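You operate a simulated robot arm through the tools that you are given. There is no shell and no other tool. Be economical: measure what you need, move in short steps, check, and stop when the job is done.

You run a simulated two-armed robot. Do the job below in one go: nothing can be reset, and whatever is moved stays where it is left.

## Task
Dust the patch on the long wooden box's lid, then wax it from the open tin.
Fine: grey cloth for the dust, cream pad for the wax; hold the box steady; put both back. A coat counts when it lies all over at full strength: go over it till it gets no stronger. What is to be rubbed or washed off counts as gone when no trace of it is left.

The check looks at the end state, three seconds after you hand in, the way a careful person would. Anything else that was tipped, shoved, dropped, spilled or broken makes it a failure. A push-on lid holds only when it is set on centred and level and pressed home; a screw cap is set on level and turned clockwise until tight. Flat cloth is picked up by pressing the open fingertips on it (5 to 10 N) and closing them slowly along it; thin cloth reads only 2 to 8 mm in the jaws.

## Robot
Two 7-joint arms with two-finger parallel grippers on one trunk, on a base that drives. Base frame: it is fixed to the floor where the robot stands at the start and does not move with it; the origin is under the middle of the robot, x ahead of it, y to its left, z up. Units: mm, rad, N and s.
The left shoulder is at the start at [70, 163, 1095], the right one opposite. With the tool pointing down near the work surface each hand reaches from about 380 to 880 mm from the robot's upright axis, wherever it stands, measured 20 degrees to its own side. Payload 3.43 kg a hand.
The tool frame of a hand sits at the grasp point between the pads (the TCP): z along the fingers, y along the line on which they close. The tips reach 34 mm beyond it. Largest opening 128 mm; finger width 24, thickness 12; the body of the gripper, 48 by 130 mm, starts 96 mm behind the TCP.
Orientation is that of the tool frame in the base frame, as [roll, pitch, yaw] about the fixed x, y, z axes, in that order (R = Rz(yaw) Ry(pitch) Rx(roll)). With the fingers straight down and closing along the base's y, the tool's x points along the base's -x, its y along +y and its z along -z.

## Interface
- The arms move only by the tool move_arm. It takes "left_series", "right_series" or both (then of equal length, played together; a hand with none holds still); each is a list of rows, each a list of 7 numbers: the closure in counts, from 0 (fully open) to 255 (shut), then the shift along the tool's x, y, z in units of 50 mm (1.0 is 50 mm), then the turn, a rotation vector about the tool's x, y, z in units of 6 degrees (1.0 is 6 degrees). In form: [[jaw, dx, dy, dz, rx, ry, rz], ...]. A call has 1 to 20 rows; each row shifts and turns the commanded pose from where the row before left it, along the tool's axes as they then stand. A call with a number of a shift or a turn outside -1 to 1 is refused whole. Rows are played at 5 a second. More than 50 mm and 0.15 rad between two rows, or a gripper value outside its range, and nothing of the call is played. A pose out of reach is approached as far as the arm can. The call stops where the force on the tool passes 90 N (or 10 N more than at its start, if that is more) or the arm is blocked; 0.2 s more then pass. The fingers move at their own pace (about 153 mm/s each) and stop on an object; they squeeze with about 22 N. The grip force told is the motor's: it shows also when the fingers shut on nothing. Time passes only in rows, and 0.2 s behind the last, so rows that do not move let the fingers close. It gives the time, the measured TCP pose, the force on the tool (base axes), the opening and the grip force at its end, in the units of the frame above (readings bear some noise), with the torque about the TCP (base axes, N m) and any sound that the robot's microphone picked up.
- Cameras (640 x 400 px; columns grow to the right, rows downward): "scene" is now at [137.5, 5.2, 1320.5]; the picture's right is [0.07, -1.00, 0.00], its down [-0.59, -0.04, -0.81] and it looks along [0.80, 0.06, -0.59] (base axes); focal length 252 px, centre (320, 200). "left" rides on the left gripper at [76, 11, -160] in its tool frame; the picture's right is [-0.15, 0.99, 0.00], its down [-0.88, -0.13, -0.46] and it looks along [-0.45, -0.07, 0.89] (tool axes); focal length 234 px, centre (320, 200). "right" rides on the right gripper at [76, -11, -160] in its tool frame; the picture's right is [0.15, 0.99, 0.00], its down [-0.88, 0.13, -0.46] and it looks along [-0.45, 0.07, 0.89] (tool axes); focal length 234 px, centre (320, 200). There is no depth. A picture from a camera that has moved, and an enlarged one, comes with that camera's place and axes in the base frame and with its lens.
- grab_frame(camera): a new picture of that camera. No time passes.
- raise_lower(by): slides the trunk up (or, below 0, down) by that many mm; the arms and the scene camera ride with it, the base frame stays. It gives what a move gives, with no picture.
- roll_base(legs): drives the robot by 1 to 6 legs, each [ahead, left, turn to the left] in mm, mm and rad, along the robot's own axes; the way and the turn of a leg run together, so that a leg with both is an arc; at most 1500 mm and 3.142 rad a leg. The arms and the cameras ride along, it lands a little off, and it stops where it bumps. It gives what a move gives.
- pan_tilt(pan, tilt): turns the head with the scene camera to pan (to the left, within 1.501 rad either way) and tilt (down, from -0.506 to 1.204), counted from straight ahead of the robot. It gives what a move gives.
- inspect(camera, box): a new picture of the part [left, top, right, bottom] of that camera's present view, enlarged. No time passes.
- job_done(): hands the job in; it is judged then, once.

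Work in short steps. Places have to be worked out from the pictures, the camera data and where the tool is seen: move nearer, look again, correct. Check each grasp and each placing, and mend what went wrong. You have 120 turns and 88 pictures in all, those below and enlarged ones among them. Open the grippers and draw the arms clear of the work before you hand the job in, unless the task says otherwise; then end with one line.

The tools are called after ">>>" as name(argument=value, ...) on one line, values as JSON. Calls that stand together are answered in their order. move_arm: Moves the arms, as the interface text tells. Its arguments: {"type":"object","properties":{"left_series":{"type":"array"},"right_series":{"type":"array"}},"required":[]} The other tools are called the same way: raise_lower (by) slides the trunk up or down; roll_base (legs) drives the base; pan_tilt (pan, tilt) turns the head that bears the scene camera; grab_frame (camera) takes a picture; inspect (camera, box) takes an enlarged picture of a part of a camera's view; job_done () hands the job in.

At the start:

```text
clock: 0.0
left_ee_pos: [690.3, 209.4, 1027.8]
left_ee_rot: [-3.142, 0.001, -3.141]
left_force: [0.2, -0.3, 0.6]
left_wrist_torque: [-0.04, -0.03, -0.01]
left_gripper_width: 127.7
left_finger_force: 0.1
right_ee_pos: [606.5, -258.6, 1048.1]
right_ee_rot: [-3.141, 0.001, -3.141]
right_force: [1.3, -0.4, 0.4]
right_wrist_torque: [-0.02, 0.02, 0.01]
right_gripper_width: 127.8
right_finger_force: 0.0
trunk travel left (down, up): [-575.0, 365.0]
robot x, y, heading: [3.1, 0.3, -0.002]
head pan, tilt: [0.068, 0.634]
```

scene: 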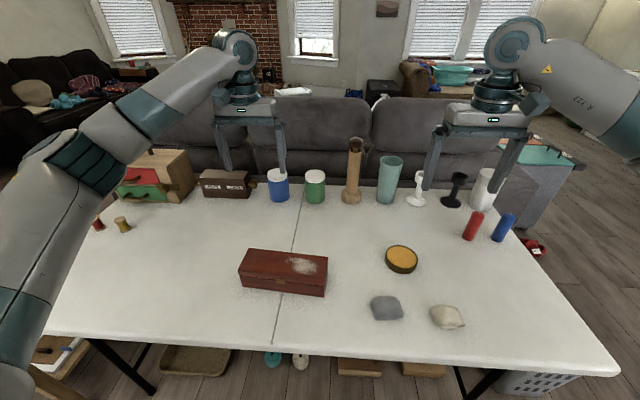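
right: 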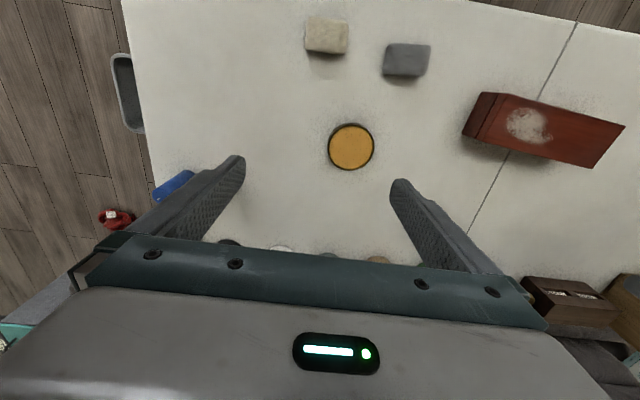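
left: 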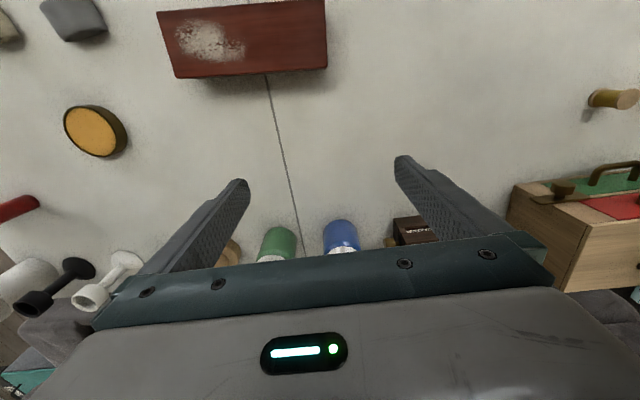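

I'll look closer at the box, the cloths and the tin before moving.

>>> inspect(camera="scene", box=[220, 220, 480, 350])

>>> inspect(camera="right", box=[280, 0, 640, 200])

```text
2.46 times, centred on (350, 285) of scene
camera zoom: at [137.5, 5.2, 1320.5], right [0.07, -1.0, 0.0], down [-0.59, -0.04, -0.81], along [0.8, 0.06, -0.59], focal length 619 px, centre (246, -9)
```

zoom: 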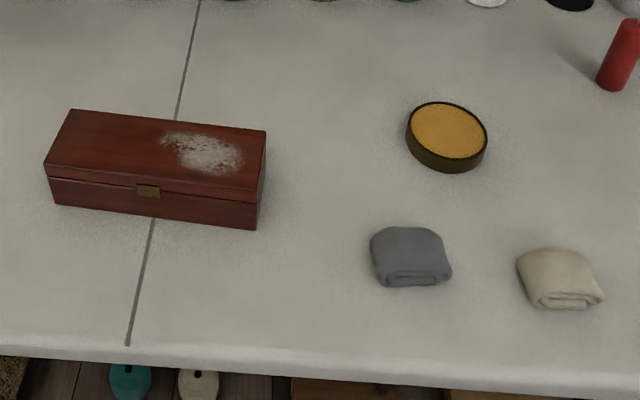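

```text
1.78 times, centred on (460, 100) of right
camera zoom: at [531.7, -270.0, 1208.4], right [-0.15, 0.99, 0.0], down [0.88, 0.13, 0.46], along [0.45, 0.07, -0.89], focal length 416 px, centre (71, 378)
```

zoom: 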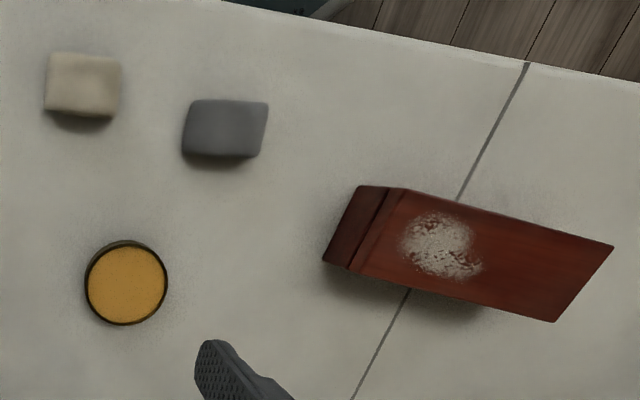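

Estimates: grey cloth ≈(478,-130), cream pad ≈(467,-266), tin ≈(635,-193), and a box about 85×220 with its top near z≈803, spanning y 20–240. The patch centre is ≈(552,80). I'll bring the right hand above the cloth and the left hand above the box's left end, and turn both to close along x.

>>> move_arm(left_series=[[0, 0.9, 0, 0, 0, 0, 0], [0, 0.9, 0, 0, 0, 0, 0], [0, 0.9, 0, 0, 0, 0, 0], [0, 0, 0, 0, 0, 0, 1], [0, 0, 0, 0, 0, 0, 1], [0, 0, 0, 0, 0, 0, 1], [0, 0, 0, 0, 0, 0, 1], [0, 0, 0, 0, 0, 0, 1], [0, 0, 0, 0, 0, 0, 1], [0, 0, 0, 0, 0, 0, 1], [0, 0, 0, 0, 0, 0, 1], [0, 0, 0, 0, 0, 0, 1], [0, 0, 0, 0, 0, 0, 1], [0, 0, 0, 0, 0, 0, 1], [0, 0, 0, 0, 0, 0, 1], [0, 0, 0, 0, 0, 0, 1], [0, 0, 0, 0, 0, 0, 1], [0, 0, 0, 0, 0, 0, 1], [0, 0, 0, 0, 0, 0, 0.6]], right_series=[[0, 0.85, 0.86, 0.6, 0, 0, 0], [0, 0.85, 0.86, 0.6, 0, 0, 0], [0, 0.86, 0.86, 0.6, 0, 0, 0], [0, 0, 0, 0, 0, 0, -1], [0, 0, 0, 0, 0, 0, -1], [0, 0, 0, 0, 0, 0, -1], [0, 0, 0, 0, 0, 0, -1], [0, 0, 0, 0, 0, 0, -1], [0, 0, 0, 0, 0, 0, -1], [0, 0, 0, 0, 0, 0, -1], [0, 0, 0, 0, 0, 0, -1], [0, 0, 0, 0, 0, 0, -1], [0, 0, 0, 0, 0, 0, -1], [0, 0, 0, 0, 0, 0, -1], [0, 0, 0, 0, 0, 0, -1], [0, 0, 0, 0, 0, 0, -1], [0, 0, 0, 0, 0, 0, -1], [0, 0, 0, 0, 0, 0, -1], [0, 0, 0, 0, 0, 0, 0]])

```text
refused: row 1 steps farther than a row can; nothing moved
```

The combined step was over 50 mm per row, so I'll split it into smaller ones.

>>> move_arm(left_series=[[0, 0.9, 0, 0, 0, 0, 0], [0, 0.9, 0, 0, 0, 0, 0], [0, 0.9, 0, 0, 0, 0, 0], [0, 0, 0, 0, 0, 0, 1], [0, 0, 0, 0, 0, 0, 1], [0, 0, 0, 0, 0, 0, 1], [0, 0, 0, 0, 0, 0, 1], [0, 0, 0, 0, 0, 0, 1], [0, 0, 0, 0, 0, 0, 1], [0, 0, 0, 0, 0, 0, 1], [0, 0, 0, 0, 0, 0, 1], [0, 0, 0, 0, 0, 0, 1], [0, 0, 0, 0, 0, 0, 1], [0, 0, 0, 0, 0, 0, 1], [0, 0, 0, 0, 0, 0, 1], [0, 0, 0, 0, 0, 0, 1], [0, 0, 0, 0, 0, 0, 1], [0, 0, 0, 0, 0, 0, 1], [0, 0, 0, 0, 0, 0, 0.6], [0, 0, 0, 0, 0, 0, 0]], right_series=[[0, 0.51, 0.516, 0.36, 0, 0, 0], [0, 0.51, 0.516, 0.36, 0, 0, 0], [0, 0.51, 0.516, 0.36, 0, 0, 0], [0, 0.51, 0.516, 0.36, 0, 0, 0], [0, 0.51, 0.516, 0.36, 0, 0, 0], [0, 0, 0, 0, 0, 0, -1], [0, 0, 0, 0, 0, 0, -1], [0, 0, 0, 0, 0, 0, -1], [0, 0, 0, 0, 0, 0, -1], [0, 0, 0, 0, 0, 0, -1], [0, 0, 0, 0, 0, 0, -1], [0, 0, 0, 0, 0, 0, -1], [0, 0, 0, 0, 0, 0, -1], [0, 0, 0, 0, 0, 0, -1], [0, 0, 0, 0, 0, 0, -1], [0, 0, 0, 0, 0, 0, -1], [0, 0, 0, 0, 0, 0, -1], [0, 0, 0, 0, 0, 0, -1], [0, 0, 0, 0, 0, 0, -1], [0, 0, 0, 0, 0, 0, -1]])

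>>> grab_frame(camera="left")

>>> grab_frame(camera="right")

```text
clock: 4.2
left_ee_pos: [554.1, 208.9, 1029.0]
left_ee_rot: [-3.141, 0.0, 1.506]
left_force: [1.0, 0.1, -0.1]
left_wrist_torque: [-0.01, -0.03, 0.02]
left_gripper_width: 128.0
left_finger_force: 0.0
right_ee_pos: [476.0, -131.6, 959.0]
right_ee_rot: [3.14, -0.001, -1.682]
right_force: [1.0, 0.6, 0.2]
right_wrist_torque: [-0.04, -0.02, 0.03]
right_gripper_width: 127.9
right_finger_force: 0.1
right hand out of reach, approached as far as the arm can: row 20
trunk travel left (down, up): [-575.0, 365.0]
robot x, y, heading: [2.2, -1.6, -0.002]
head pan, tilt: [0.068, 0.634]
```

```text
82 pictures are left
camera left: at [573.0, 283.9, 1189.5], right [0.98, -0.21, 0.0], down [-0.19, -0.87, 0.46], along [-0.1, -0.45, -0.89], focal length 234 px, centre (320, 200)
```

left: 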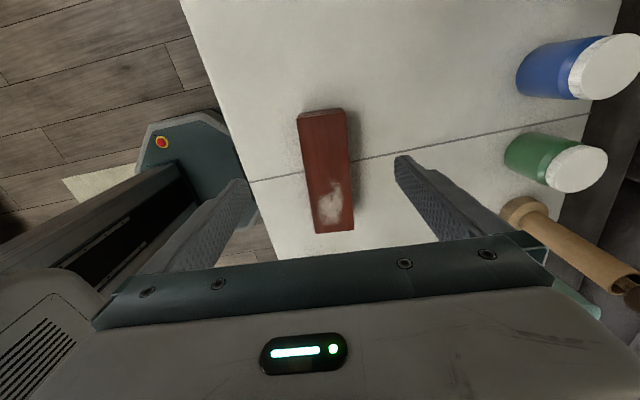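

```text
81 pictures are left
camera right: at [480.4, -207.1, 1119.8], right [-1.0, -0.04, 0.0], down [-0.03, 0.89, 0.46], along [-0.02, 0.46, -0.89], focal length 234 px, centre (320, 200)
```

right: 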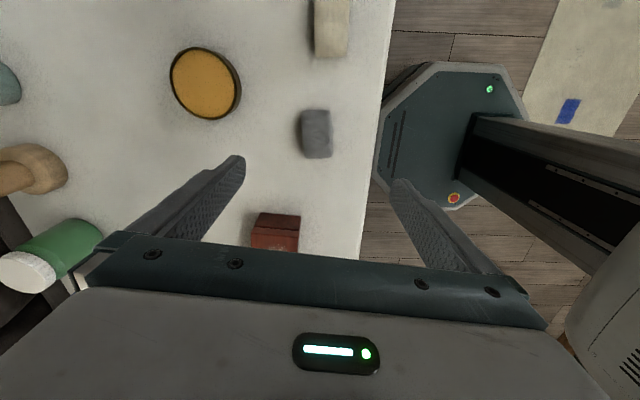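

The box centreline at its left end is about x≈561, yaw ≈ -0.09, and the cloth is at (481,-133), about 44×68. I'll lower both hands partway and undo the part of the right turn that is past its limit.

>>> move_arm(left_series=[[0, -0.08, 0.14, 0, 0, 0, 0.24], [0, 0, 0, 0.9, 0, 0, 0], [0, 0, 0, 0.9, 0, 0, 0], [0, 0, 0, 0.9, 0, 0, 0], [0, 0, 0, 0.85, 0, 0, 0], [0, 0, 0, 0, 0, 0, 0]], right_series=[[0, 0, -0.1, 0, 0, 0, 1], [0, 0, 0, 0.75, 0, 0, 0], [0, 0, 0, 0.75, 0, 0, 0], [0, 0, 0, 0.75, 0, 0, 0], [0, 0, 0, 0.75, 0, 0, 0], [0, 0, 0, 0, 0, 0, 0]])

>>> grab_frame(camera="left")

>>> grab_frame(camera="right")

>>> grab_frame(camera="scene")

```text
clock: 5.6
left_ee_pos: [563.5, 202.6, 851.1]
left_ee_rot: [-3.14, -0.001, 1.483]
left_force: [-0.6, 0.5, -1.1]
left_wrist_torque: [0.01, 0.0, -0.01]
left_gripper_width: 127.8
left_finger_force: 0.1
right_ee_pos: [484.9, -132.8, 807.7]
right_ee_rot: [3.141, 0.001, -1.786]
right_force: [0.9, -0.6, 0.7]
right_wrist_torque: [0.02, 0.02, 0.03]
right_gripper_width: 127.9
right_finger_force: 0.0
trunk travel left (down, up): [-575.0, 365.0]
robot x, y, heading: [-3.4, -0.1, -0.004]
head pan, tilt: [0.068, 0.634]
```

```text
80 pictures are left
camera left: at [582.5, 278.2, 1011.9], right [0.97, -0.23, 0.0], down [-0.21, -0.87, 0.46], along [-0.11, -0.44, -0.89], focal length 234 px, centre (320, 200)
```

left: 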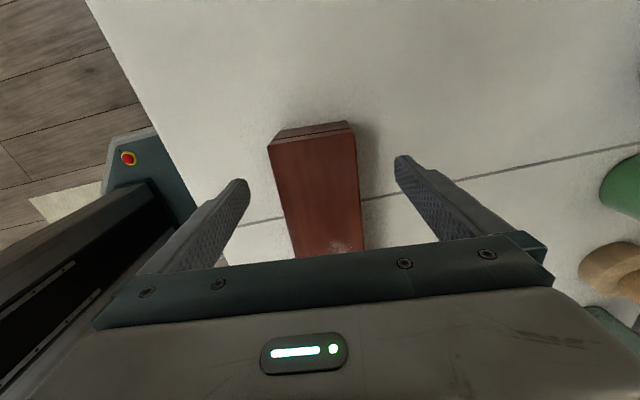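

```text
79 pictures are left
camera right: at [480.5, -209.0, 967.8], right [-1.0, 0.07, 0.0], down [0.06, 0.89, 0.46], along [0.03, 0.45, -0.89], focal length 234 px, centre (320, 200)
```

right: 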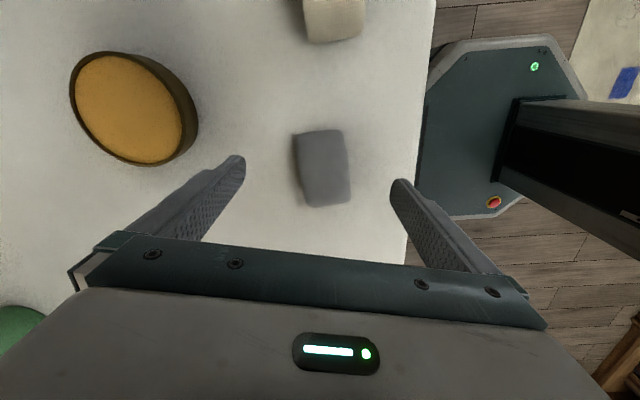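

```text
78 pictures are left
camera scene: at [137.2, 5.0, 1320.6], right [0.07, -1.0, 0.0], down [-0.59, -0.04, -0.81], along [0.8, 0.06, -0.59], focal length 252 px, centre (320, 200)
```

scene: 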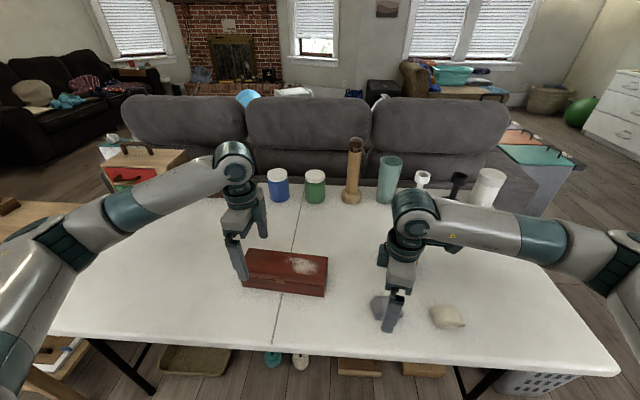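

The left hand is nearly centred over the box; I'll correct it by 2 mm, lower it to straddle the box body and close. The right hand lowers around the grey cloth with its tips about 6 mm above the table, then closes.

>>> move_arm(left_series=[[0, 0, -0.05, 0.66, 0, 0, 0], [0, 0, 0, 0.66, 0, 0, 0], [0, 0, 0, 0, 0, 0, 0], [60, 0, 0, 0, 0, 0, 0], [90, 0, 0, 0, 0, 0, 0], [110, 0, 0, 0, 0, 0, 0], [130, 0, 0, 0, 0, 0, 0], [150, 0, 0, 0, 0, 0, 0], [150, 0, 0, 0, 0, 0, 0]], right_series=[[0, -0.06, 0.08, 0.28, 0, 0, 0], [0, 0, 0, 0.27, 0, 0, 0], [0, 0, 0, 0, 0, 0, 0], [80, 0, 0, 0, 0, 0, 0], [130, 0, 0, 0, 0, 0, 0], [160, 0, 0, 0, 0, 0, 0], [190, 0, 0, 0, 0, 0, 0], [210, 0, 0, 0, 0, 0, 0], [230, 0, 0, 0, 0, 0, 0]])

>>> grab_frame(camera="right")

>>> grab_frame(camera="left")

```text
clock: 7.6
left_ee_pos: [560.6, 204.8, 786.7]
left_ee_rot: [3.141, 0.0, 1.484]
left_force: [0.2, -0.8, 0.8]
left_wrist_torque: [0.09, -0.04, 0.04]
left_gripper_width: 78.0
left_finger_force: 21.5
right_ee_pos: [481.3, -127.7, 779.5]
right_ee_rot: [3.141, 0.001, -1.788]
right_force: [-0.3, -0.1, 0.4]
right_wrist_torque: [0.02, -0.02, 0.01]
right_gripper_width: 51.8
right_finger_force: 21.9
trunk travel left (down, up): [-575.0, 365.0]
robot x, y, heading: [1.6, 0.7, -0.001]
head pan, tilt: [0.068, 0.634]
```

```text
77 pictures are left
camera right: at [476.6, -204.2, 940.9], right [-1.0, 0.07, 0.0], down [0.06, 0.89, 0.46], along [0.03, 0.45, -0.89], focal length 234 px, centre (320, 200)
```

right: 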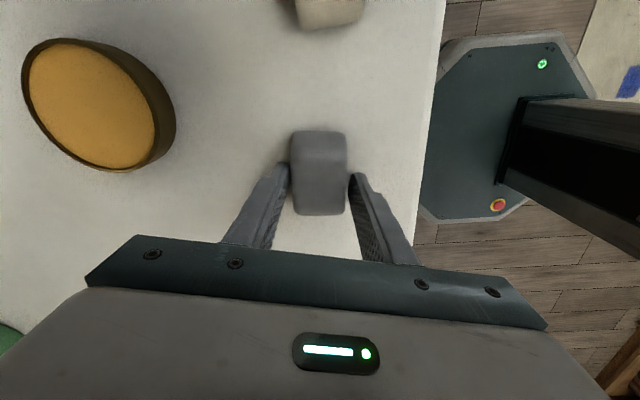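

```text
76 pictures are left
camera left: at [579.7, 279.5, 946.7], right [0.97, -0.23, 0.0], down [-0.21, -0.87, 0.46], along [-0.11, -0.44, -0.89], focal length 234 px, centre (320, 200)
```

left: 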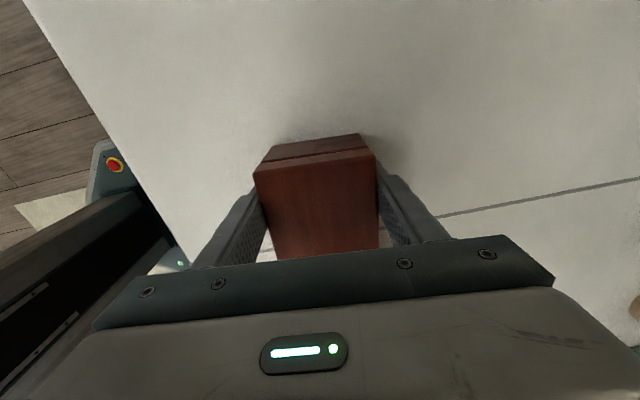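

Both grips hold (box 78 mm, cloth 52 mm). I'll lift the cloth with the left hand still holding the box, then look.

>>> move_arm(right_series=[[230, 0, 0, -0.5, 0, 0, 0], [230, 0, 0, -1, 0, 0, 0], [230, 0, 0, -1, 0, 0, 0], [230, 0, 0, -0.5, 0, 0, 0], [230, 0, 0, 0, 0, 0, 0]])

>>> inspect(camera="scene", box=[220, 180, 480, 350])

>>> grab_frame(camera="right")

```text
clock: 8.8
left_ee_pos: [560.3, 206.4, 785.9]
left_ee_rot: [3.141, 0.001, 1.484]
left_force: [-0.5, 1.1, -0.1]
left_wrist_torque: [0.2, -0.02, 0.01]
left_gripper_width: 77.9
left_finger_force: 22.0
right_ee_pos: [479.1, -126.4, 932.8]
right_ee_rot: [3.141, 0.002, -1.788]
right_force: [-0.4, -0.7, 0.3]
right_wrist_torque: [-0.03, -0.01, -0.03]
right_gripper_width: 51.2
right_finger_force: 21.7
trunk travel left (down, up): [-575.0, 365.0]
robot x, y, heading: [-1.7, -1.2, 0.003]
head pan, tilt: [0.068, 0.634]
```

```text
2.35 times, centred on (350, 265) of scene
camera zoom: at [137.8, 5.1, 1320.5], right [0.07, -1.0, 0.0], down [-0.59, -0.04, -0.81], along [0.8, 0.06, -0.59], focal length 592 px, centre (249, 47)
```

zoom: 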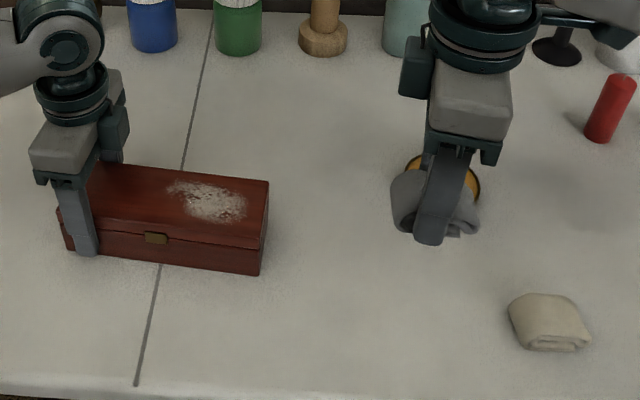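

```text
74 pictures are left
camera right: at [475.8, -203.3, 1093.3], right [-1.0, 0.07, 0.0], down [0.06, 0.89, 0.46], along [0.03, 0.45, -0.89], focal length 234 px, centre (320, 200)
```

right: 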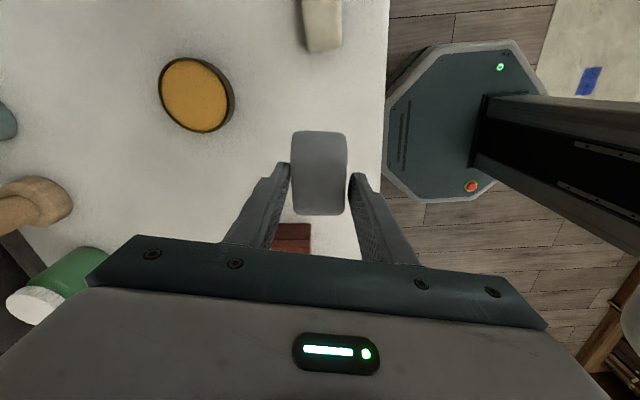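

The cloth is held firmly. I'll carry it above the patch's right part, about (550,60), and descend to just above the lid.

>>> move_arm(right_series=[[230, -0.79, -0.118, 0.1, 0, 0, 0], [230, -0.79, -0.118, 0.1, 0, 0, 0], [230, -0.79, -0.118, 0.2, 0, 0, 0], [230, -0.79, -0.118, 0.4, 0, 0, 0], [230, -0.79, -0.118, 0.46, 0, 0, 0], [230, 0, 0, 0, 0, 0, 0]])

>>> grab_frame(camera="right")

>>> grab_frame(camera="scene")

```text
clock: 10.2
left_ee_pos: [559.6, 205.4, 786.0]
left_ee_rot: [-3.141, 0.0, 1.484]
left_force: [-0.3, 0.0, 0.0]
left_wrist_torque: [0.0, -0.08, -0.01]
left_gripper_width: 77.6
left_finger_force: 21.6
right_ee_pos: [550.6, 60.3, 869.3]
right_ee_rot: [-3.141, 0.002, -1.787]
right_force: [0.1, -1.4, 0.1]
right_wrist_torque: [-0.02, -0.01, -0.02]
right_gripper_width: 50.9
right_finger_force: 22.7
trunk travel left (down, up): [-575.0, 365.0]
robot x, y, heading: [-2.4, 0.4, -0.002]
head pan, tilt: [0.068, 0.634]
```

```text
73 pictures are left
camera right: at [546.6, -16.1, 1029.2], right [-1.0, 0.07, 0.0], down [0.06, 0.89, 0.46], along [0.03, 0.46, -0.89], focal length 234 px, centre (320, 200)
```

right: 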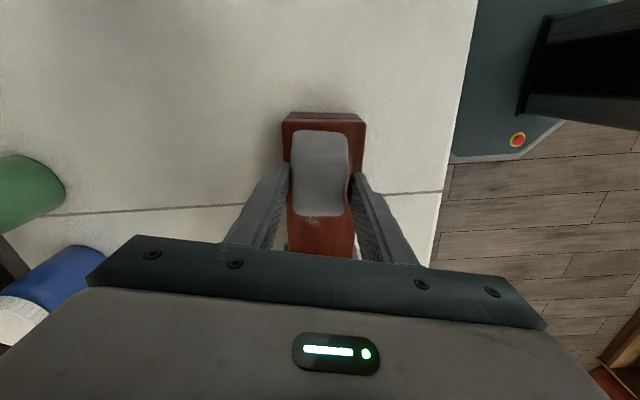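

```text
72 pictures are left
camera scene: at [137.6, 4.6, 1320.5], right [0.07, -1.0, 0.0], down [-0.59, -0.04, -0.81], along [0.8, 0.06, -0.59], focal length 252 px, centre (320, 200)
```

scene: 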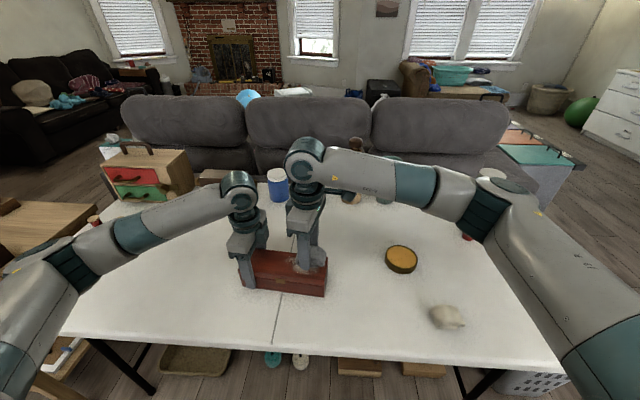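

Aligned with the box. I'll descend gently to find contact.

>>> move_arm(right_series=[[230, 0, 0, 0.2, 0, 0, 0], [230, 0, 0, 0.2, 0, 0, 0], [230, 0, 0, 0.08, 0, 0, 0], [230, 0, 0, 0.04, 0, 0, 0]])

```text
clock: 11.2
left_ee_pos: [559.3, 205.4, 787.5]
left_ee_rot: [-3.141, -0.001, 1.483]
left_force: [5.8, 0.8, -10.6]
left_wrist_torque: [0.31, 0.06, 0.53]
left_gripper_width: 78.0
left_finger_force: 21.9
right_ee_pos: [549.7, 61.4, 843.0]
right_ee_rot: [-3.139, 0.003, -1.787]
right_force: [-1.1, -2.4, 38.9]
right_wrist_torque: [0.16, 0.43, 0.45]
right_gripper_width: 48.4
right_finger_force: 21.3
trunk travel left (down, up): [-575.0, 365.0]
robot x, y, heading: [-1.0, -0.5, -0.003]
head pan, tilt: [0.068, 0.634]
```

Contact is at TCP z≈844, with 39 N being a bit strong. I'll ease off 1 mm and stroke along the box, y 45 to 98, and back.

>>> move_arm(right_series=[[230, 0, 0, -0.025, 0, 0, 0], [230, -0.24, 0.03, 0, 0, 0, 0], [230, -0.24, 0.03, 0, 0, 0, 0], [230, -0.24, 0.03, 0, 0, 0, 0], [230, 0.3, -0.038, 0, 0, 0, 0], [230, 0.3, -0.038, 0, 0, 0, 0], [230, 0.3, -0.038, 0, 0, 0, 0], [230, 0.2, -0.025, 0, 0, 0, 0]])

>>> inspect(camera="scene", box=[220, 200, 380, 300])

```text
clock: 13.0
left_ee_pos: [558.1, 204.3, 788.6]
left_ee_rot: [3.139, 0.001, 1.482]
left_force: [-0.9, -12.1, 9.3]
left_wrist_torque: [0.39, 0.75, 0.01]
left_gripper_width: 77.9
left_finger_force: 22.2
right_ee_pos: [547.3, 41.2, 844.5]
right_ee_rot: [-3.141, 0.003, -1.788]
right_force: [1.2, 13.9, 24.0]
right_wrist_torque: [0.36, 0.08, -0.06]
right_gripper_width: 47.2
right_finger_force: 22.0
trunk travel left (down, up): [-575.0, 365.0]
robot x, y, heading: [-2.4, -2.2, 0.001]
head pan, tilt: [0.068, 0.634]
```

```text
4.00 times, centred on (300, 250) of scene
camera zoom: at [134.6, 5.1, 1320.9], right [0.07, -1.0, 0.0], down [-0.59, -0.04, -0.81], along [0.81, 0.06, -0.59], focal length 1006 px, centre (400, 0)
```

zoom: 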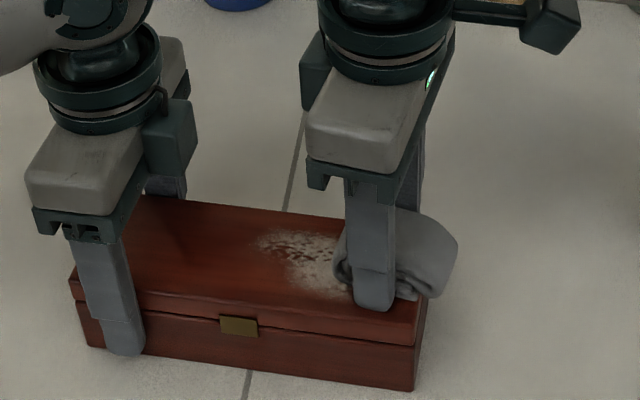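

Some dust is still there. The cloth hangs about 13 mm to the −y side of the hand, so I'll make longer strokes toward +y (TCP y up to ~111).

>>> move_arm(right_series=[[230, -0.28, 0.036, 0, 0, 0, 0], [230, -0.28, 0.036, 0, 0, 0, 0], [230, -0.28, 0.036, 0, 0, 0, 0], [230, -0.28, 0.036, 0, 0, 0, 0], [230, -0.28, 0.036, 0, 0, 0, 0], [230, 0.28, -0.036, 0, 0, 0, 0], [230, 0.28, -0.036, 0, 0, 0, 0], [230, 0.28, -0.036, 0, 0, 0, 0], [230, -0.28, 0.036, 0, 0, 0, 0], [230, -0.28, 0.036, 0, 0, 0, 0], [230, -0.28, 0.036, 0, 0, 0, 0], [230, 0.28, -0.036, 0, 0, 0, 0], [230, 0.28, -0.036, 0, 0, 0, 0], [230, 0.28, -0.036, 0, 0, 0, 0], [230, 0.28, -0.036, 0, 0, 0, 0], [230, 0.28, -0.036, 0, 0, 0, 0], [230, 0.28, -0.036, 0, 0, 0, 0]])

>>> inspect(camera="scene", box=[220, 200, 380, 300])

```text
clock: 16.6
left_ee_pos: [558.2, 205.4, 787.1]
left_ee_rot: [3.141, 0.001, 1.484]
left_force: [-1.5, -8.9, -0.2]
left_wrist_torque: [0.11, -0.01, 0.18]
left_gripper_width: 77.8
left_finger_force: 22.4
right_ee_pos: [547.8, 27.6, 843.9]
right_ee_rot: [-3.138, 0.004, -1.787]
right_force: [2.3, 14.3, 29.3]
right_wrist_torque: [0.61, 0.54, -0.42]
right_gripper_width: 47.1
right_finger_force: 22.4
trunk travel left (down, up): [-575.0, 365.0]
robot x, y, heading: [-1.8, -4.1, 0.0]
head pan, tilt: [0.068, 0.634]
```

```text
4.00 times, centred on (300, 250) of scene
camera zoom: at [134.9, 5.5, 1320.9], right [0.07, -1.0, 0.0], down [-0.59, -0.04, -0.81], along [0.81, 0.06, -0.59], focal length 1006 px, centre (400, 0)
```

zoom: 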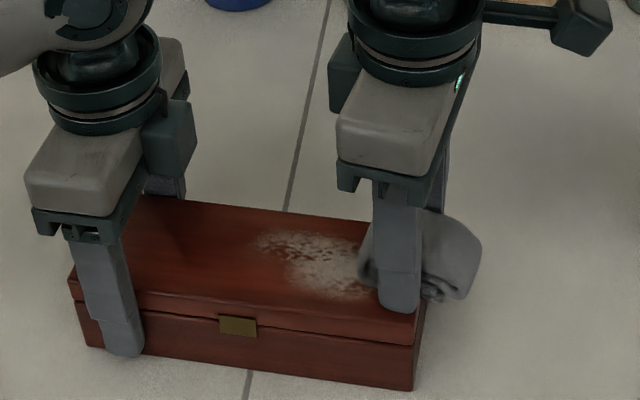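

The dust is fading slowly, so wiping works. I'll continue with more strokes centred on the patch.

>>> move_arm(right_series=[[230, -0.6, 0.076, 0, 0, 0, 0], [230, -0.4, 0.0, 0, 0, 0, 0], [230, -0.4, 0.05, 0, 0, 0, 0], [230, -0.3, 0.04, 0, 0, 0, 0], [230, 0.4, -0.05, 0, 0, 0, 0], [230, 0.4, -0.05, 0, 0, 0, 0], [230, 0.4, -0.05, 0, 0, 0, 0], [230, 0, 0.2, 0, 0, 0, 0], [230, -0.4, 0.05, 0, 0, 0, 0], [230, -0.4, 0.05, 0, 0, 0, 0], [230, -0.4, 0.05, 0, 0, 0, 0], [230, 0.4, -0.05, 0, 0, 0, 0], [230, 0.4, -0.05, 0, 0, 0, 0], [230, 0.4, -0.05, 0, 0, 0, 0], [230, 0, -0.15, 0, 0, 0, 0], [230, -0.4, 0.05, 0, 0, 0, 0], [230, -0.4, 0.05, 0, 0, 0, 0], [230, -0.4, 0.05, 0, 0, 0, 0], [230, 0.6, -0.076, 0, 0, 0, 0], [230, 0.6, -0.076, 0, 0, 0, 0]])

>>> inspect(camera="scene", box=[220, 200, 380, 300])

```text
clock: 20.8
left_ee_pos: [559.3, 203.1, 787.7]
left_ee_rot: [3.139, 0.002, 1.482]
left_force: [-3.8, -11.6, 10.1]
left_wrist_torque: [0.56, 0.17, -0.17]
left_gripper_width: 77.9
left_finger_force: 21.6
right_ee_pos: [550.4, 52.0, 843.0]
right_ee_rot: [-3.141, 0.002, -1.785]
right_force: [2.0, 7.1, 14.0]
right_wrist_torque: [0.24, 0.06, 0.0]
right_gripper_width: 47.0
right_finger_force: 21.9
trunk travel left (down, up): [-575.0, 365.0]
robot x, y, heading: [3.3, 1.2, -0.001]
head pan, tilt: [0.068, 0.634]
```

```text
4.00 times, centred on (300, 250) of scene
camera zoom: at [135.1, 4.4, 1320.7], right [0.07, -1.0, 0.0], down [-0.59, -0.04, -0.81], along [0.81, 0.06, -0.59], focal length 1006 px, centre (400, 0)
```

zoom: 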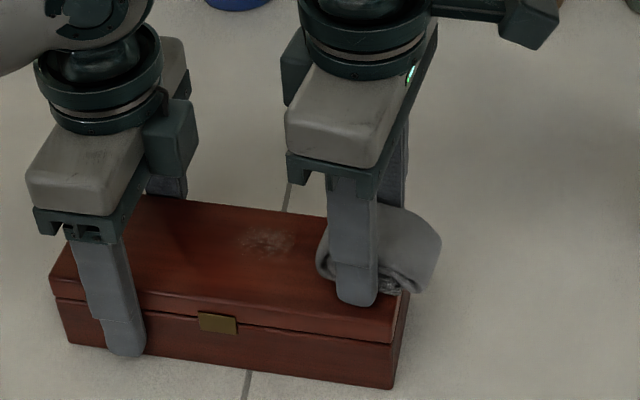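

The dust is almost gone, but the box slid about 12 mm toward +y through the left fingers. I'll lift the cloth, draw the box back 12 mm with the left hand and check.

>>> move_arm(right_series=[[230, 0, 0, -0.3, 0, 0, 0], [230, 0.3, 0, -0.5, 0, 0, 0], [230, 0.5, 0, -0.2, 0, 0, 0], [230, 0.5, 0, 0, 0, 0, 0], [230, 0.5, 0, 0, 0, 0, 0], [230, 0, 0, 0, 0, 0, 0], [230, 0, 0, 0, 0, 0, 0]], left_series=[[150, 0, 0, 0, 0, 0, 0], [150, 0, 0, 0, 0, 0, 0], [150, -0.06, 0, 0, 0, 0, 0], [150, -0.06, 0, 0, 0, 0, 0], [150, -0.06, 0, 0, 0, 0, 0], [150, -0.06, 0, 0, 0, 0, 0], [150, 0, 0, 0, 0, 0, 0]])

>>> inspect(camera="scene", box=[220, 200, 380, 300])

```text
clock: 22.4
left_ee_pos: [558.1, 194.2, 787.6]
left_ee_rot: [3.141, 0.0, 1.483]
left_force: [1.3, 7.0, 18.4]
left_wrist_torque: [0.13, 0.31, -0.1]
left_gripper_width: 77.7
left_finger_force: 21.7
right_ee_pos: [531.2, -35.7, 893.9]
right_ee_rot: [-3.141, 0.0, -1.788]
right_force: [-0.2, -0.2, -1.3]
right_wrist_torque: [0.02, 0.0, 0.0]
right_gripper_width: 47.0
right_finger_force: 21.9
trunk travel left (down, up): [-575.0, 365.0]
robot x, y, heading: [-2.2, -1.5, -0.009]
head pan, tilt: [0.068, 0.634]
```

```text
4.00 times, centred on (300, 250) of scene
camera zoom: at [136.1, 5.5, 1320.7], right [0.07, -1.0, 0.0], down [-0.59, -0.04, -0.81], along [0.8, 0.06, -0.59], focal length 1006 px, centre (400, 0)
```

zoom: 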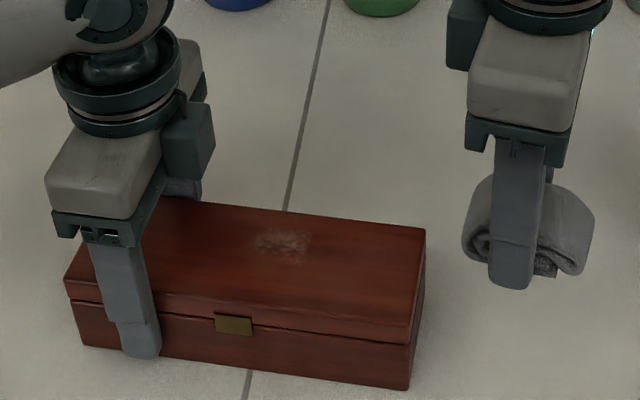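

The box is nearly back in place and a faint trace remains around (562,118). I'll regrip the box closer to its end with the left hand and bring the cloth above the trace.

>>> move_arm(left_series=[[70, 0, 0, 0, 0, 0, 0], [70, 0, 0, 0, 0, 0, 0], [70, 0.22, 0, 0, 0, 0, 0], [70, 0.22, 0, 0, 0, 0, 0], [100, 0, 0, 0, 0, 0, 0], [130, 0, 0, 0, 0, 0, 0], [170, 0, 0, 0, 0, 0, 0], [170, 0, 0, 0, 0, 0, 0]], right_series=[[230, -0.3, 0.02, 0, 0, 0, 0], [230, -0.5, 0.02, 0, 0, 0, 0], [230, -0.7, 0.045, 0, 0, 0, 0], [230, -0.7, 0.045, 0, 0, 0, 0], [230, -0.7, 0.045, 0.4, 0, 0, 0], [230, -0.15, 0.01, 0.4, 0, 0, 0], [230, 0, 0, 0, 0, 0, 0], [230, 0, 0, 0, 0, 0, 0]])

>>> inspect(camera="scene", box=[220, 200, 380, 300])

```text
clock: 24.2
left_ee_pos: [560.6, 215.6, 785.7]
left_ee_rot: [3.141, 0.0, 1.485]
left_force: [-0.3, -0.8, -0.1]
left_wrist_torque: [-0.19, 0.0, -0.05]
left_gripper_width: 77.8
left_finger_force: 22.4
right_ee_pos: [555.5, 115.9, 853.7]
right_ee_rot: [-3.141, 0.001, -1.787]
right_force: [0.3, 0.6, 0.0]
right_wrist_torque: [-0.01, 0.02, -0.01]
right_gripper_width: 46.8
right_finger_force: 22.0
trunk travel left (down, up): [-575.0, 365.0]
robot x, y, heading: [-0.5, 0.1, 0.003]
head pan, tilt: [0.068, 0.634]
```

```text
4.00 times, centred on (300, 250) of scene
camera zoom: at [137.5, 5.3, 1320.5], right [0.07, -1.0, 0.0], down [-0.59, -0.04, -0.81], along [0.8, 0.06, -0.59], focal length 1006 px, centre (400, 0)
```

zoom: 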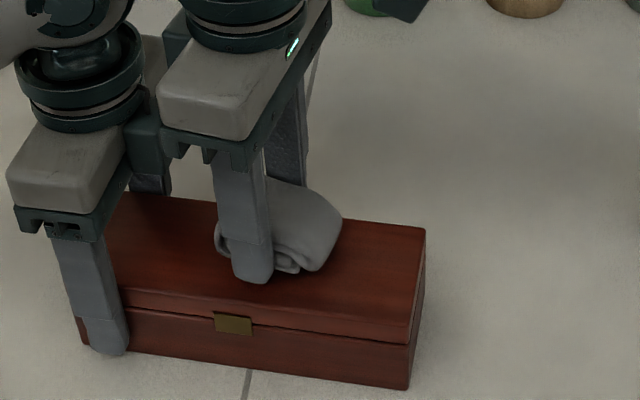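

Clear. I'll press lightly and rub across the box in short x strokes, which the left fingers can resist, over the remaining trace.

>>> move_arm(right_series=[[230, 0, 0, 0.12, 0, 0, 0], [230, 0, 0, 0.09, 0, 0, 0], [230, -0.05, -0.24, 0, 0, 0, 0], [230, 0.05, 0.24, 0, 0, 0, 0], [230, 0.05, 0.24, 0, 0, 0, 0], [230, -0.05, -0.24, 0, 0, 0, 0], [230, -0.05, -0.24, 0, 0, 0, 0], [230, 0.2, 0, 0, 0, 0, 0], [230, 0.05, 0.24, 0, 0, 0, 0], [230, 0.05, 0.24, 0, 0, 0, 0], [230, -0.05, -0.24, 0, 0, 0, 0], [230, -0.05, -0.24, 0, 0, 0, 0], [230, 0.2, 0, 0, 0, 0, 0], [230, 0.05, 0.24, 0, 0, 0, 0], [230, 0.05, 0.24, 0, 0, 0, 0], [230, -0.05, -0.24, 0, 0, 0, 0], [230, 0, 0, 0, 0, 0, 0]])

```text
clock: 27.8
left_ee_pos: [560.4, 215.6, 787.1]
left_ee_rot: [3.139, 0.001, 1.485]
left_force: [13.0, 1.7, -4.8]
left_wrist_torque: [0.32, 0.28, 1.19]
left_gripper_width: 78.5
left_finger_force: 21.9
right_ee_pos: [537.8, 96.2, 843.5]
right_ee_rot: [-3.14, -0.001, -1.787]
right_force: [-15.5, -0.2, 28.4]
right_wrist_torque: [-0.31, 0.21, -0.2]
right_gripper_width: 46.9
right_finger_force: 22.4
right hand out of reach, approached as far as the arm can: row 3
trunk travel left (down, up): [-575.0, 365.0]
robot x, y, heading: [0.5, 3.5, -0.001]
head pan, tilt: [0.068, 0.634]
```

I'll lift the cloth straight up and to the side to check the lid.

>>> move_arm(right_series=[[230, 0, 0, -0.4, 0, 0, 0], [230, 0.6, 0, -0.5, 0, 0, 0], [230, 0.9, 0, 0, 0, 0, 0], [230, 0.9, 0, 0, 0, 0, 0], [230, 0.5, 0, 0, 0, 0, 0], [230, 0, 0, 0, 0, 0, 0]])

>>> inspect(camera="scene", box=[230, 230, 340, 300])

```text
clock: 29.2
left_ee_pos: [560.1, 216.3, 786.7]
left_ee_rot: [3.139, -0.002, 1.483]
left_force: [0.6, 1.7, 14.1]
left_wrist_torque: [0.05, 0.18, 0.21]
left_gripper_width: 78.2
left_finger_force: 22.1
right_ee_pos: [508.0, -46.4, 886.5]
right_ee_rot: [-3.141, 0.0, -1.789]
right_force: [-0.2, -1.1, 0.3]
right_wrist_torque: [0.03, 0.03, 0.0]
right_gripper_width: 47.4
right_finger_force: 22.2
trunk travel left (down, up): [-575.0, 365.0]
robot x, y, heading: [-0.8, -1.6, 0.004]
head pan, tilt: [0.068, 0.634]
```

```text
5.71 times, centred on (285, 265) of scene
camera zoom: at [136.2, 4.9, 1320.7], right [0.07, -1.0, 0.0], down [-0.59, -0.04, -0.81], along [0.8, 0.06, -0.59], focal length 1438 px, centre (520, -171)
```

zoom: 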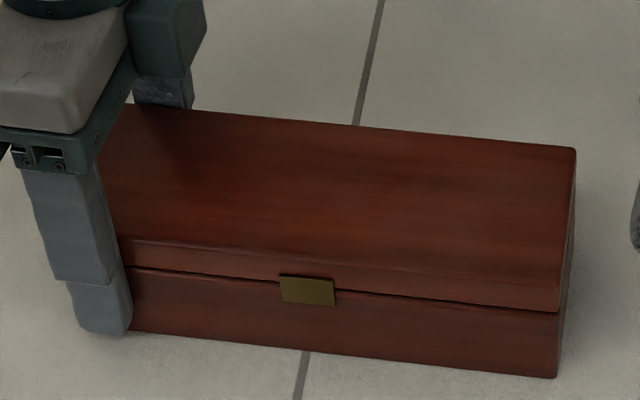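

The lid looks clean; I'll check the patch area at tighter zoom.

>>> inspect(camera="scene", box=[262, 248, 330, 284])

```text
9.41 times, centred on (296, 266) of scene
camera zoom: at [136.2, 4.9, 1320.7], right [0.07, -1.0, 0.0], down [-0.59, -0.04, -0.81], along [0.8, 0.06, -0.59], focal length 2368 px, centre (546, -421)
```

zoom: 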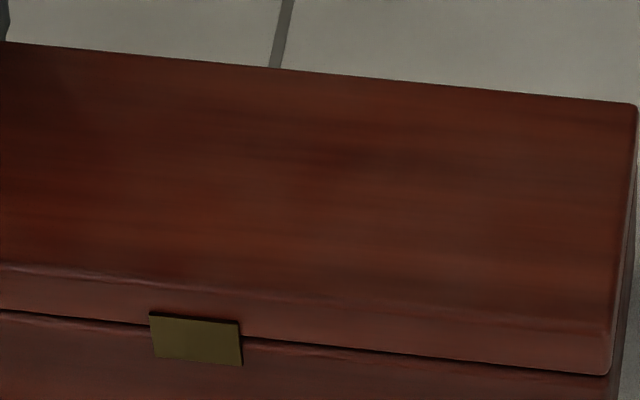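

Clean. Now I'll return the grey cloth to its original spot (TCP ≈ 481,-128).

>>> move_arm(right_series=[[230, 0.85, 0.09, 0.2, 0, 0, 0], [230, 0.86, 0.09, 0.2, 0, 0, 0], [230, 0, 0, 0.8, 0, 0, 0], [230, 0, 0, 0.5, 0, 0, 0], [230, 0, 0, 0.4, 0, 0, 0], [230, 0, 0, 0.02, 0, 0, 0], [230, 0, 0, 0, 0, 0, 0]])

```text
clock: 30.8
left_ee_pos: [560.5, 215.8, 788.4]
left_ee_rot: [3.141, 0.0, 1.482]
left_force: [-4.1, -0.2, 9.4]
left_wrist_torque: [-0.02, 0.2, 0.04]
left_gripper_width: 78.1
left_finger_force: 21.8
right_ee_pos: [481.2, -127.6, 781.1]
right_ee_rot: [-3.141, 0.001, -1.788]
right_force: [-0.3, 0.4, -0.6]
right_wrist_torque: [0.01, -0.02, 0.02]
right_gripper_width: 46.9
right_finger_force: 21.6
trunk travel left (down, up): [-575.0, 365.0]
robot x, y, heading: [-3.2, 0.1, -0.002]
head pan, tilt: [0.068, 0.634]
```

At place height with no contact force yet; I'll lower 2 mm more, open and rise.

>>> move_arm(right_series=[[230, 0, 0, 0.04, 0, 0, 0], [150, 0, 0, 0, 0, 0, 0], [80, 0, 0, 0, 0, 0, 0], [0, 0, 0, 0, 0, 0, 0], [0, 0, 0, -0.4, 0, 0, 0], [0, 0, 0, -0.8, 0, 0, 0], [0, 0, 0, -0.8, 0, 0, 0], [0, 0.5, 0, -0.8, 0, 0, 0], [0, 0.8, 0, 0, 0, 0, 0], [0, 0, 0, 0, 0, 0, 0]])

>>> grab_frame(camera="right")

>>> inspect(camera="scene", box=[220, 220, 480, 350])

```text
clock: 33.0
left_ee_pos: [561.6, 214.4, 787.4]
left_ee_rot: [3.14, 0.0, 1.484]
left_force: [0.0, -1.9, 7.2]
left_wrist_torque: [0.4, 0.12, 0.04]
left_gripper_width: 78.1
left_finger_force: 22.3
right_ee_pos: [465.3, -194.3, 919.9]
right_ee_rot: [-3.14, 0.0, -1.788]
right_force: [0.2, 0.7, 0.3]
right_wrist_torque: [0.02, -0.03, 0.01]
right_gripper_width: 127.8
right_finger_force: 0.0
trunk travel left (down, up): [-575.0, 365.0]
robot x, y, heading: [1.9, 0.5, -0.0]
head pan, tilt: [0.068, 0.634]
```

```text
64 pictures are left
camera right: at [460.7, -269.3, 1080.9], right [-1.0, 0.07, 0.0], down [0.06, 0.89, 0.46], along [0.03, 0.45, -0.89], focal length 234 px, centre (320, 200)
```

right: 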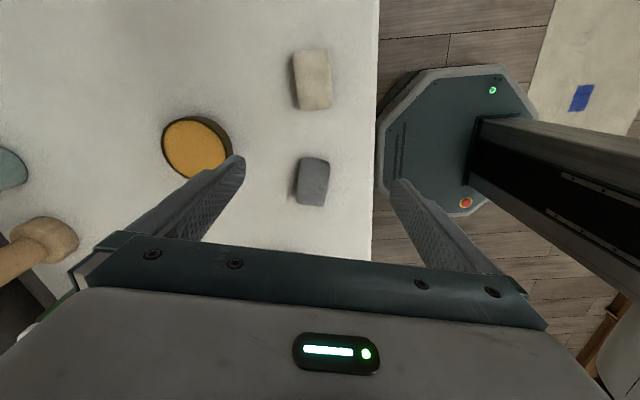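

```text
2.46 times, centred on (350, 285) of scene
camera zoom: at [136.6, 5.3, 1320.7], right [0.07, -1.0, 0.0], down [-0.59, -0.04, -0.81], along [0.8, 0.06, -0.59], focal length 619 px, centre (246, -9)
```

zoom: 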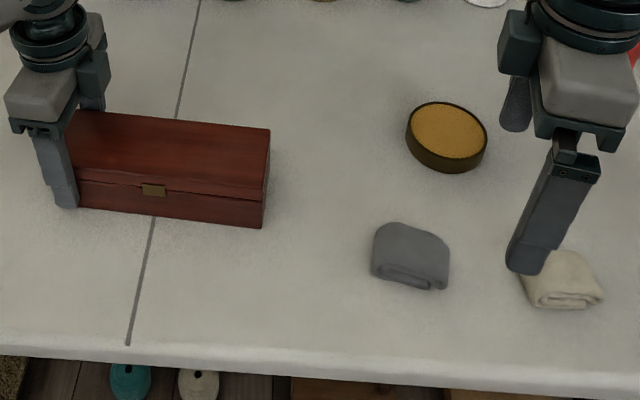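

The grey cloth is back in place. I'll move the right hand over the cream pad at about (470,-272) and look.

>>> move_arm(right_series=[[0, 0.5, -0.13, 0, 0, 0, 0], [0, 0.5, -0.14, 0, 0, 0, 0], [0, 0.5, -0.14, 0.4, 0, 0, 0], [0, 0, 0, 0.9, 0, 0, 0], [0, 0, 0, 0.9, 0, 0, 0], [0, 0, 0, 0, 0, 0, 0]])

>>> grab_frame(camera="right")

```text
clock: 34.4
left_ee_pos: [561.9, 215.5, 785.0]
left_ee_rot: [-3.139, -0.001, 1.48]
left_force: [-0.8, -1.8, -0.9]
left_wrist_torque: [0.24, 0.01, -0.05]
left_gripper_width: 78.0
left_finger_force: 21.8
right_ee_pos: [426.6, -227.5, 872.6]
right_ee_rot: [3.139, -0.007, -1.816]
right_force: [1.5, 0.5, 0.3]
right_wrist_torque: [-0.01, 0.04, -0.04]
right_gripper_width: 127.9
right_finger_force: 0.1
right hand out of reach, approached as far as the arm can: row 1, 2, 3, 4, 5
trunk travel left (down, up): [-575.0, 365.0]
robot x, y, heading: [1.4, 1.8, 0.003]
head pan, tilt: [0.068, 0.634]
```

```text
62 pictures are left
camera right: at [421.4, -302.4, 1033.6], right [-1.0, 0.1, 0.0], down [0.09, 0.89, 0.45], along [0.04, 0.45, -0.89], focal length 234 px, centre (320, 200)
```

right: 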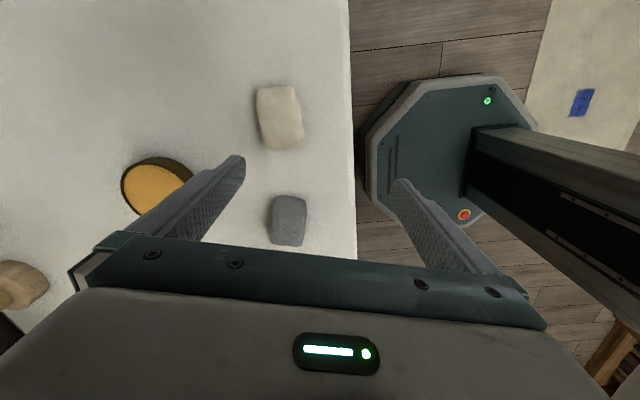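

The wrist-roll limit binds here, so I'll turn back about 6° (yaw ≈ -1.92) and approach the cream pad with that orientation.

>>> move_arm(right_series=[[0, 0, 0, 0, 0, 0, 1], [0, 0.18, -0.373, 0, 0, 0, 0], [0, 0.18, -0.373, 0, 0, 0, 0], [0, 0.18, -0.373, 0, 0, 0, 0], [0, 0, 0, 0, 0, 0, 0]])

>>> grab_frame(camera="right")

```text
clock: 35.6
left_ee_pos: [560.8, 215.2, 787.0]
left_ee_rot: [-3.14, 0.0, 1.483]
left_force: [0.6, 0.6, -2.1]
left_wrist_torque: [0.26, -0.03, -0.02]
left_gripper_width: 77.9
left_finger_force: 22.0
right_ee_pos: [440.7, -240.8, 874.6]
right_ee_rot: [3.14, 0.0, -1.89]
right_force: [0.2, 0.2, 0.8]
right_wrist_torque: [-0.02, 0.0, -0.02]
right_gripper_width: 128.0
right_finger_force: 0.1
right hand out of reach, approached as far as the arm can: row 3, 4
trunk travel left (down, up): [-575.0, 365.0]
robot x, y, heading: [1.0, -1.4, 0.0]
head pan, tilt: [0.068, 0.634]
```

```text
61 pictures are left
camera right: at [428.8, -316.5, 1033.6], right [-0.98, 0.17, 0.0], down [0.15, 0.88, 0.46], along [0.08, 0.45, -0.89], focal length 234 px, centre (320, 200)
```

right: 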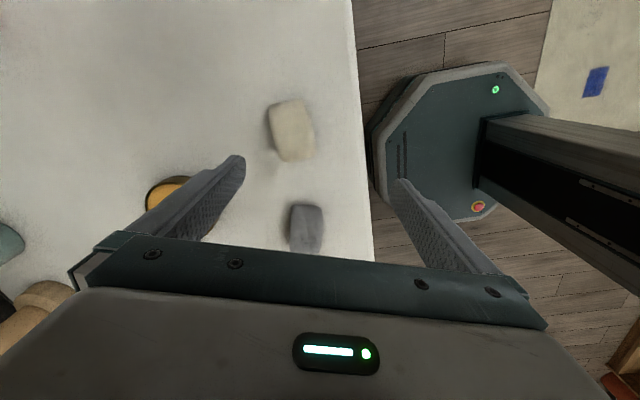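

The skew would be too large here. I'll release the box with the left hand, rise, shift the robot 110 mm to the right to pick up the pad with proper alignment, and drive back afterwards.

>>> move_arm(left_series=[[90, 0, 0, 0, 0, 0, 0], [40, 0, 0, 0, 0, 0, 0], [0, 0, 0, 0, 0, 0, 0], [0, 0, 0, -0.5, 0, 0, 0], [0, 0, 0, -0.9, 0, 0, 0], [0, 0, 0, -0.9, 0, 0, 0], [0, 0, 0, -0.4, 0, 0, 0], [0, 0, 0, 0, 0, 0, 0]], right_series=[[0, 0, 0, -0.6, 0, 0, 0], [0, 0, 0, -0.6, 0, 0, 0], [0, 0, 0, 0, 0, 0, 0], [0, 0, 0, 0, 0, 0, 0], [0, 0, 0, 0, 0, 0, 0], [0, 0, 0, 0, 0, 0, 0], [0, 0, 0, 0, 0, 0, 0], [0, 0, 0, 0, 0, 0, 0]])

>>> roll_base(legs=[[0, -110, 0]])

>>> grab_frame(camera="right")

>>> grab_frame(camera="scene")

```text
clock: 37.4
left_ee_pos: [559.4, 216.5, 920.5]
left_ee_rot: [-3.141, 0.001, 1.484]
left_force: [-0.2, -0.1, 0.5]
left_wrist_torque: [-0.01, -0.01, 0.0]
left_gripper_width: 128.3
left_finger_force: 0.0
right_ee_pos: [441.3, -240.8, 933.9]
right_ee_rot: [3.14, -0.001, -1.892]
right_force: [-0.2, -0.3, 0.0]
right_wrist_torque: [0.01, -0.03, 0.01]
right_gripper_width: 128.1
right_finger_force: 0.0
trunk travel left (down, up): [-575.0, 365.0]
robot x, y, heading: [-3.2, 2.0, -0.0]
head pan, tilt: [0.068, 0.634]
```

```text
clock: 38.6
left_ee_pos: [561.1, 104.8, 919.7]
left_ee_rot: [-3.141, 0.001, 1.483]
left_force: [-1.1, -0.3, -0.3]
left_wrist_torque: [0.03, -0.03, 0.01]
left_gripper_width: 127.9
left_finger_force: 0.1
right_ee_pos: [439.9, -350.8, 932.7]
right_ee_rot: [3.139, 0.0, -1.892]
right_force: [0.2, 0.6, 0.2]
right_wrist_torque: [0.02, 0.01, -0.02]
right_gripper_width: 127.9
right_finger_force: 0.1
trunk travel left (down, up): [-575.0, 365.0]
robot x, y, heading: [-0.7, -112.1, -0.003]
head pan, tilt: [0.068, 0.634]
```

```text
60 pictures are left
camera right: at [427.7, -426.1, 1093.4], right [-0.98, 0.17, 0.0], down [0.16, 0.88, 0.46], along [0.08, 0.45, -0.89], focal length 234 px, centre (320, 200)
```

right: 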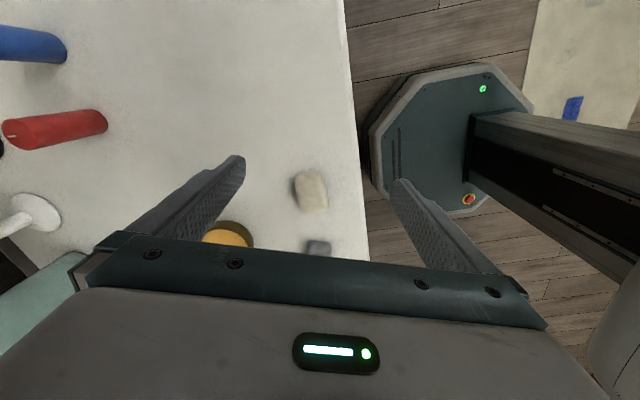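

```text
59 pictures are left
camera scene: at [137.5, -105.4, 1320.5], right [0.07, -1.0, 0.0], down [-0.59, -0.04, -0.81], along [0.8, 0.06, -0.59], focal length 252 px, centre (320, 200)
```

scene: 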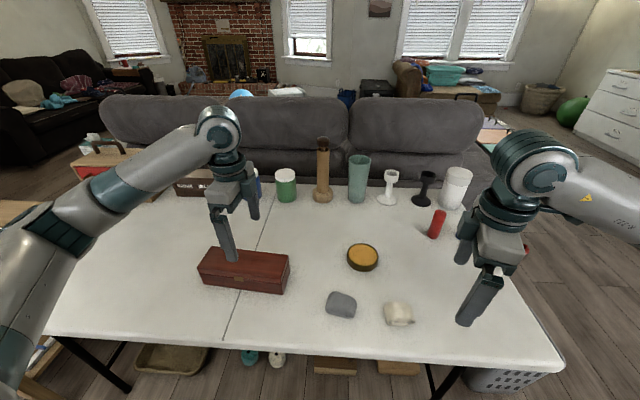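

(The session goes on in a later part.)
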